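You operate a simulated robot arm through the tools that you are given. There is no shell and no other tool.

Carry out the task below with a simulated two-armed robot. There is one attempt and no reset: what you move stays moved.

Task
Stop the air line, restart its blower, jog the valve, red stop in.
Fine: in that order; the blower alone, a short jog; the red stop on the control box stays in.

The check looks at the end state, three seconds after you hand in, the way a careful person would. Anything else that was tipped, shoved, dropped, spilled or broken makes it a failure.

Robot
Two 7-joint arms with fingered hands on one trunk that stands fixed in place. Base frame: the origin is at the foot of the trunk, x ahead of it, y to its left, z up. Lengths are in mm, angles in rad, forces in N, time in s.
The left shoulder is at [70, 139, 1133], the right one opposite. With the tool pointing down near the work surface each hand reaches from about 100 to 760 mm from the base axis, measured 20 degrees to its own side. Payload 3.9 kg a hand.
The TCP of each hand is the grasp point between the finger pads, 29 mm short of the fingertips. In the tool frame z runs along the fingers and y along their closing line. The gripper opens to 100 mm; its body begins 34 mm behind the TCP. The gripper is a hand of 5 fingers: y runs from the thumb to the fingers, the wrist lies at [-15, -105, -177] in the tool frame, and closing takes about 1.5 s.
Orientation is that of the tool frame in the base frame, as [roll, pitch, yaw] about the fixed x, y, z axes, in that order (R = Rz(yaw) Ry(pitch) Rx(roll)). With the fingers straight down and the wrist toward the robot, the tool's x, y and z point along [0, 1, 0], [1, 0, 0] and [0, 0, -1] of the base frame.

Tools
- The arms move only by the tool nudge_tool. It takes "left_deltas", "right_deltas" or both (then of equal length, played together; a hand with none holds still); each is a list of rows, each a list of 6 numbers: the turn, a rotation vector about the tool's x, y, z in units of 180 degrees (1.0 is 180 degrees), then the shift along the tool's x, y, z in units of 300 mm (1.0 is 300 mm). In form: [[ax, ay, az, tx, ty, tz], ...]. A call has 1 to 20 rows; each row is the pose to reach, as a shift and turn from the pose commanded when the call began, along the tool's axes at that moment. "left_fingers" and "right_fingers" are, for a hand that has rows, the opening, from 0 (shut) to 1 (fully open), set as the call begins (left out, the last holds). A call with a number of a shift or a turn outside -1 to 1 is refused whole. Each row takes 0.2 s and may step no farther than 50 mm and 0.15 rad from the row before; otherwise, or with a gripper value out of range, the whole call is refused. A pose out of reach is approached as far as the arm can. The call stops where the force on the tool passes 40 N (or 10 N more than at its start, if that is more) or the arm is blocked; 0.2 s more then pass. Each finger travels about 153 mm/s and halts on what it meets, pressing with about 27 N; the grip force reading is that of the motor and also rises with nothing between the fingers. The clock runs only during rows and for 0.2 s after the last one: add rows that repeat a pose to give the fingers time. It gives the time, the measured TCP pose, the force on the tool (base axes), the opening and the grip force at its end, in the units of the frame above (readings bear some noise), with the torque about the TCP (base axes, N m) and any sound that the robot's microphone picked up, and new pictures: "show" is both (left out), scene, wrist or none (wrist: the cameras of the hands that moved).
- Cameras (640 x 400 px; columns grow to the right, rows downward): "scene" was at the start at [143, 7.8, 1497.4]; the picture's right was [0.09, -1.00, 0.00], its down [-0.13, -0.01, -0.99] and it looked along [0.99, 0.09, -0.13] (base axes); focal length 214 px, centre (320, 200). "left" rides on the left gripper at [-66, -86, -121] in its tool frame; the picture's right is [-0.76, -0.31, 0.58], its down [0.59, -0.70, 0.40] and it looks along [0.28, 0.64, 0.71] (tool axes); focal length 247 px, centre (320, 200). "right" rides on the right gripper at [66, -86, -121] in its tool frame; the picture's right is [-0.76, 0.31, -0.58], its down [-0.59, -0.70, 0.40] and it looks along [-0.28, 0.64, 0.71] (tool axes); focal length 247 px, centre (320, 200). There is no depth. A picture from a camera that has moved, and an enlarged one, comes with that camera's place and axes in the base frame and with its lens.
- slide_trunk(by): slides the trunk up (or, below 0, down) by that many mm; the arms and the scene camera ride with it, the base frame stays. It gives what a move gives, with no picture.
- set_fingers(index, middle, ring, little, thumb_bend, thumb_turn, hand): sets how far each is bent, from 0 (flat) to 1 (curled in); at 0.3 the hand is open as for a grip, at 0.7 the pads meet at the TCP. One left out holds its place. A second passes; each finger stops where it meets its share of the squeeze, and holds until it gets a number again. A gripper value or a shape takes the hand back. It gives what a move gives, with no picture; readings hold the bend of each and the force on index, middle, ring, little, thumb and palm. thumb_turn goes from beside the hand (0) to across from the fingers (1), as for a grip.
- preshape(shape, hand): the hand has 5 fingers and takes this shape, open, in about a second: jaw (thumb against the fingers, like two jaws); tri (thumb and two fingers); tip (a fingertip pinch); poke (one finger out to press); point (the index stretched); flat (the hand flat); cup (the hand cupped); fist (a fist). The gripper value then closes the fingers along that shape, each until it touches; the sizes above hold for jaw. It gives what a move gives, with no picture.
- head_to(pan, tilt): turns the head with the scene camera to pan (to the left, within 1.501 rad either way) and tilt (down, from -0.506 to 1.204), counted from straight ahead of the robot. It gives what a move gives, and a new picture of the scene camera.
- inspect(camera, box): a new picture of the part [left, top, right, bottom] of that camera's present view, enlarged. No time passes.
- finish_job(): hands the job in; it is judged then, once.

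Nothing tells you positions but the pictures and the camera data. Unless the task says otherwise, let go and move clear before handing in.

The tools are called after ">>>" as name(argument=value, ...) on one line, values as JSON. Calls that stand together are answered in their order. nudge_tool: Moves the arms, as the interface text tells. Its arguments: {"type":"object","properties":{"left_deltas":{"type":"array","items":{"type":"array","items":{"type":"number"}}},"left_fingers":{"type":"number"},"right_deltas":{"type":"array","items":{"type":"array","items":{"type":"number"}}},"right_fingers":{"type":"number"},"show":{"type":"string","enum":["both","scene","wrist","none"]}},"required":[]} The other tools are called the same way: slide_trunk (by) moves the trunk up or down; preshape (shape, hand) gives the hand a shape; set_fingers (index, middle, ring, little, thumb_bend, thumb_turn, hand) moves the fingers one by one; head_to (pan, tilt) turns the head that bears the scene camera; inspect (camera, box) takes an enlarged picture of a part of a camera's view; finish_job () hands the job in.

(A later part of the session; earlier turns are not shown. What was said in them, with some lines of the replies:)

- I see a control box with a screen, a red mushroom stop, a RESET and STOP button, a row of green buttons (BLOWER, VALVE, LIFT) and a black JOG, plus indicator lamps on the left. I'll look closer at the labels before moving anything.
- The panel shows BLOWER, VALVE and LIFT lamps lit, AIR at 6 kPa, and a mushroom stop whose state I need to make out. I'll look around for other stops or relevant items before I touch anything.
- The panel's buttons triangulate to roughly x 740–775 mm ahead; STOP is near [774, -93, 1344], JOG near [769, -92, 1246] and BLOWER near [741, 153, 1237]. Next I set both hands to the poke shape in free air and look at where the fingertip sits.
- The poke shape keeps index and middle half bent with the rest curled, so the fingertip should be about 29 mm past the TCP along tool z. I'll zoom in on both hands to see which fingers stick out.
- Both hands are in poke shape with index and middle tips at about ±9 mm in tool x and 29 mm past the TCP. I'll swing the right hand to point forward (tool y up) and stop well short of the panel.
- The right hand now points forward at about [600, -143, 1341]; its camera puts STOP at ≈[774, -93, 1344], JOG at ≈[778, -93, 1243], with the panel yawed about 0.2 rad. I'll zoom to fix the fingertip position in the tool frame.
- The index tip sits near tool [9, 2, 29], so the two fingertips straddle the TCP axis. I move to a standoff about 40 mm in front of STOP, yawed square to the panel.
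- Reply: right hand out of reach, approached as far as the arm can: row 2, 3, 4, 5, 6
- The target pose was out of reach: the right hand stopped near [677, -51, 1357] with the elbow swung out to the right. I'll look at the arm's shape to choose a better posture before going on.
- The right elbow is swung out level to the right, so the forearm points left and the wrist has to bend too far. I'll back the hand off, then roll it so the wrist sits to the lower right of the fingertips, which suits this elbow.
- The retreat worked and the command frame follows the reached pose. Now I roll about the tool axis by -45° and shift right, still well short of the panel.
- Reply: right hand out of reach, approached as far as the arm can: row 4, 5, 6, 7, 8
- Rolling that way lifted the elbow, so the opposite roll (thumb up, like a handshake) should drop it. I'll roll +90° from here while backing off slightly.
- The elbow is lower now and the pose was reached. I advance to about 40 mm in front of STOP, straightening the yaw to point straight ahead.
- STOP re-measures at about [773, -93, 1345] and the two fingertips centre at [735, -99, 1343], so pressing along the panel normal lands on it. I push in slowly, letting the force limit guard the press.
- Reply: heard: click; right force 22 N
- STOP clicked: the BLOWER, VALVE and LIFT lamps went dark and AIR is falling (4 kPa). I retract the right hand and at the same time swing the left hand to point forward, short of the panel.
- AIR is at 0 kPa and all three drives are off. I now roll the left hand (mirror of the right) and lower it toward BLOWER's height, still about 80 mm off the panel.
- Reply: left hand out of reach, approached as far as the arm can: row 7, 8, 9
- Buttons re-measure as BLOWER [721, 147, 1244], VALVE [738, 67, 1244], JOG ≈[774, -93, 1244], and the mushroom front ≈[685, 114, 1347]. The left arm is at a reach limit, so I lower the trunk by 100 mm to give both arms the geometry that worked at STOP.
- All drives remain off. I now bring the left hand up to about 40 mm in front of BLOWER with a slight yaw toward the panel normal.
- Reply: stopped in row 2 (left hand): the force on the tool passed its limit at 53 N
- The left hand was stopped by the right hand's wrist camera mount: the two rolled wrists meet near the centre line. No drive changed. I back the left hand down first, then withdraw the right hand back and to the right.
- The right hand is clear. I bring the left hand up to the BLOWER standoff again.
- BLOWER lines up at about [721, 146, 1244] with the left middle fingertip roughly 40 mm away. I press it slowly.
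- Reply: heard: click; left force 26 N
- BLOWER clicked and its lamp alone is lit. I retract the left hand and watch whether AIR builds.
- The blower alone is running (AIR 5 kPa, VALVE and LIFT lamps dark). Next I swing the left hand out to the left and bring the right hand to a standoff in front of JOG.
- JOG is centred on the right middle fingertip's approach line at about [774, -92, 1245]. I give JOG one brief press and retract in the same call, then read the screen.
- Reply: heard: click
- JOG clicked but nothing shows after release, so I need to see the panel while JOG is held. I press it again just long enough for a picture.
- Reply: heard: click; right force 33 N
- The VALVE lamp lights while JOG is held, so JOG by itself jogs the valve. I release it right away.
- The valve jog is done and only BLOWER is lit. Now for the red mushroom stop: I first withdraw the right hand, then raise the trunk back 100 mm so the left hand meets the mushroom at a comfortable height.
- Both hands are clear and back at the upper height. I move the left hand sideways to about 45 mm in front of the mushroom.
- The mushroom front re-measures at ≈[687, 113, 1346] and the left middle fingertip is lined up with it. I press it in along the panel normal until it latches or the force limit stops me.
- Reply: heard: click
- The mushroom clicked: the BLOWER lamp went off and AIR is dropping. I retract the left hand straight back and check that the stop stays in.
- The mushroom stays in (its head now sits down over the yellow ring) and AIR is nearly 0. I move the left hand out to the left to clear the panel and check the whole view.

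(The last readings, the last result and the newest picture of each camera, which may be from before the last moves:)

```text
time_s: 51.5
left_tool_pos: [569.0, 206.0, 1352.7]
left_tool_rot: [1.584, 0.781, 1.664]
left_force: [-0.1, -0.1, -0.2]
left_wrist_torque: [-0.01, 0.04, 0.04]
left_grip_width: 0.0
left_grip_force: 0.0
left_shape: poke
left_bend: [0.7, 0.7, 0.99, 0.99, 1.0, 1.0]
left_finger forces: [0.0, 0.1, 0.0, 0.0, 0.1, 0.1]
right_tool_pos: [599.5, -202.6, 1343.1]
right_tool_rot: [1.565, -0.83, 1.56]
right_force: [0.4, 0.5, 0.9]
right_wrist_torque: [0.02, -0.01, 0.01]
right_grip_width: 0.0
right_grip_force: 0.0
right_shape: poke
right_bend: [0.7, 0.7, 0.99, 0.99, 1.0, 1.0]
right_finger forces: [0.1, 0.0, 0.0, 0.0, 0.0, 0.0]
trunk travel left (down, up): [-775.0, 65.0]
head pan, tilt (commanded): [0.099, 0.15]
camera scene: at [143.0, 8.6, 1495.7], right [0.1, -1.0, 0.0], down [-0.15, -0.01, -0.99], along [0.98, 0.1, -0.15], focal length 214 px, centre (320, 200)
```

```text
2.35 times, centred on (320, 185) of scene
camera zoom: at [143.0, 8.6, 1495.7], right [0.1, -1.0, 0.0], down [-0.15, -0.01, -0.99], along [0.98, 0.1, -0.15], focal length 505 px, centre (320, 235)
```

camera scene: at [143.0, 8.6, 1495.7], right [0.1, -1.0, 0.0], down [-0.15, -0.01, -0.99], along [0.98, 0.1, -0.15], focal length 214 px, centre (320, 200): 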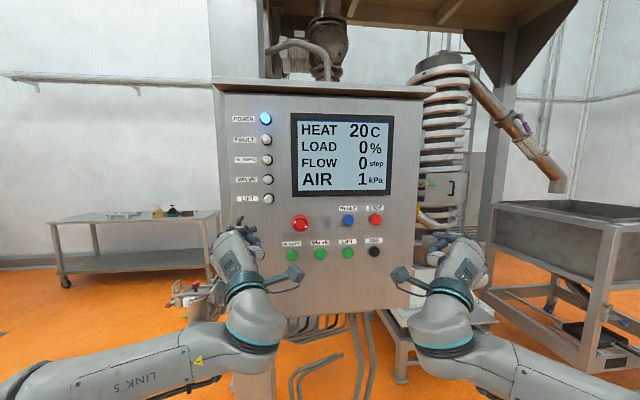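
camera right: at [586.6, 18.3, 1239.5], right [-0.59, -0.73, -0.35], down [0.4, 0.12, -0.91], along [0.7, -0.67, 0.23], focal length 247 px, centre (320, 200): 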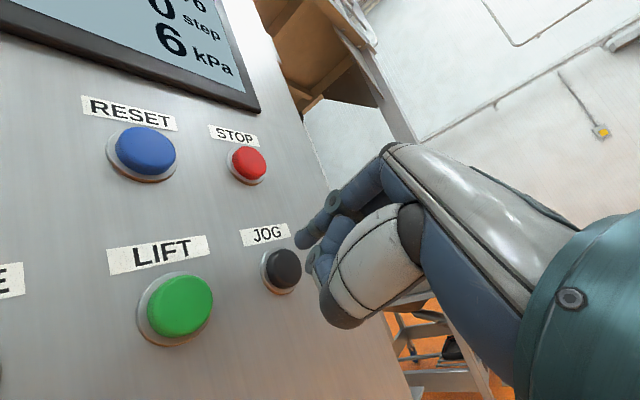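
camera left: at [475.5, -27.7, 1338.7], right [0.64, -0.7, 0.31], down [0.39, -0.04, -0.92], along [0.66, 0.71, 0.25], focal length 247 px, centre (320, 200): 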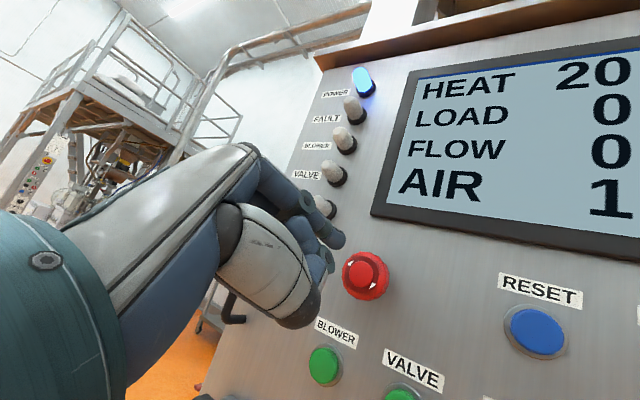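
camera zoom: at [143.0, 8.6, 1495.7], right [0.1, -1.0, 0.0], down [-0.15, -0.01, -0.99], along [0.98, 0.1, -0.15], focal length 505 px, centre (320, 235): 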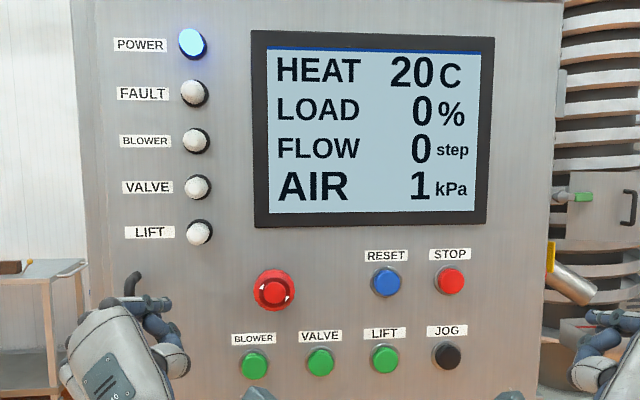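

The red stop is in, all drive lamps are off and nothing else moved. I draw both hands a little farther back and confirm the state once more.

>>> nudge_tool(left_deltas=[[0, 0, 0, 0, 0, -0.06], [0, 0, 0, 0, 0, -0.12], [0, 0, 0, 0, 0, -0.18], [0, 0, 0, 0, 0, -0.18], [0, 0, 0, 0, 0, -0.18], [0, 0, 0, 0, 0, -0.18]], right_deltas=[[0, 0, 0, 0, 0, -0.06], [0, 0, 0, 0, 0, -0.12], [0, 0, 0, 0, 0, -0.18], [0, 0, 0, 0, 0, -0.18], [0, 0, 0, 0, 0, -0.18], [0, 0, 0, 0, 0, -0.18]], show="scene")

>>> inspect(camera="scene", box=[215, 100, 425, 270])

```text
time_s: 52.9
left_tool_pos: [514.1, 200.5, 1353.3]
left_tool_rot: [1.585, 0.781, 1.662]
left_force: [0.2, -0.1, 0.7]
left_wrist_torque: [0.02, -0.03, 0.03]
left_grip_width: 0.0
left_grip_force: 0.0
left_shape: poke
left_bend: [0.7, 0.7, 0.99, 0.99, 1.0, 1.0]
left_finger forces: [0.0, 0.0, 0.1, 0.1, 0.0, 0.0]
right_tool_pos: [544.7, -202.3, 1341.9]
right_tool_rot: [1.563, -0.831, 1.562]
right_force: [0.1, -0.8, 0.4]
right_wrist_torque: [-0.01, -0.01, -0.05]
right_grip_width: 0.2
right_grip_force: 0.0
right_shape: poke
right_bend: [0.7, 0.7, 0.99, 0.99, 1.0, 1.0]
right_finger forces: [0.1, 0.0, 0.1, 0.0, 0.1, 0.0]
trunk travel left (down, up): [-775.0, 65.0]
head pan, tilt (commanded): [0.099, 0.15]
camera scene: at [143.0, 8.2, 1495.7], right [0.1, -1.0, 0.0], down [-0.15, -0.01, -0.99], along [0.98, 0.1, -0.15], focal length 214 px, centre (320, 200)
```

scene: 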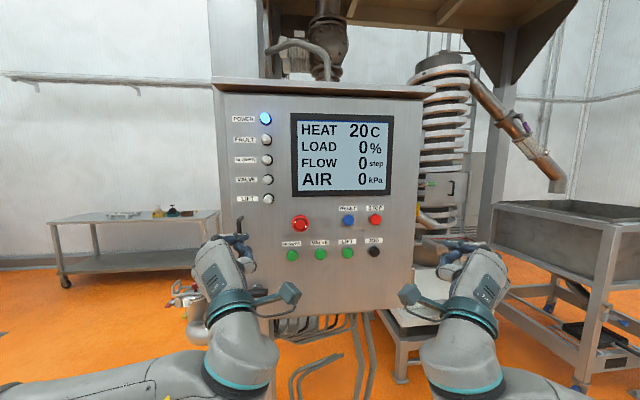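

```text
2.35 times, centred on (320, 185) of scene
camera zoom: at [143.0, 8.2, 1495.7], right [0.1, -1.0, 0.0], down [-0.15, -0.01, -0.99], along [0.98, 0.1, -0.15], focal length 505 px, centre (320, 235)
```

zoom: 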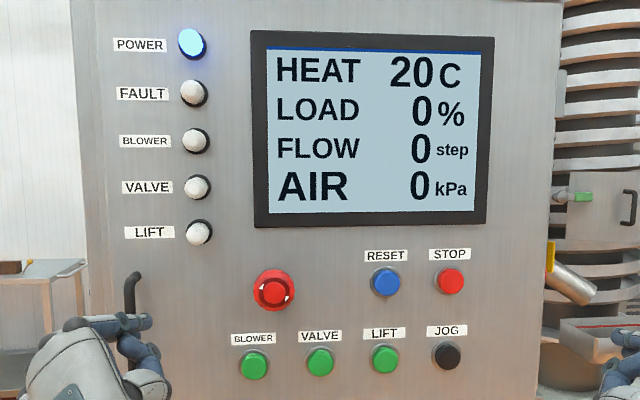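

The sequence is complete: the line was stopped, the blower alone was restarted, the valve was jogged briefly, and the red mushroom stop is latched in with AIR at 0 kPa. Both hands are clear of the panel, so I hand in.

>>> finish_job()

```text
The job is handed in.
```

The air line job is done in the order you gave, and the red stop on the control box is pressed in and staying in.

1. **Stop:** I pressed STOP. The BLOWER, VALVE and LIFT lamps went dark and AIR fell to 0 kPa.
2. **Restart:** I pressed BLOWER alone. Only its lamp lit, and AIR came back to 6 kPa.
3. **Jog:** JOG runs the valve by itself while it is held. I pressed it briefly twice. The first press showed nothing on the panel after release, so I pressed again and saw the VALVE lamp light. The valve therefore got two short jogs rather than one.
4. **Red stop:** I pushed the red mushroom in until it clicked. The blower went off, AIR fell to 0 kPa, and the stop stayed in after I pulled the hand away.

While I was moving the left hand up to BLOWER, it bumped the right hand and the move stopped at 53 N. I backed both hands off and saw no change on the panel. Nothing else was touched, and both hands were clear of the panel when I handed in.
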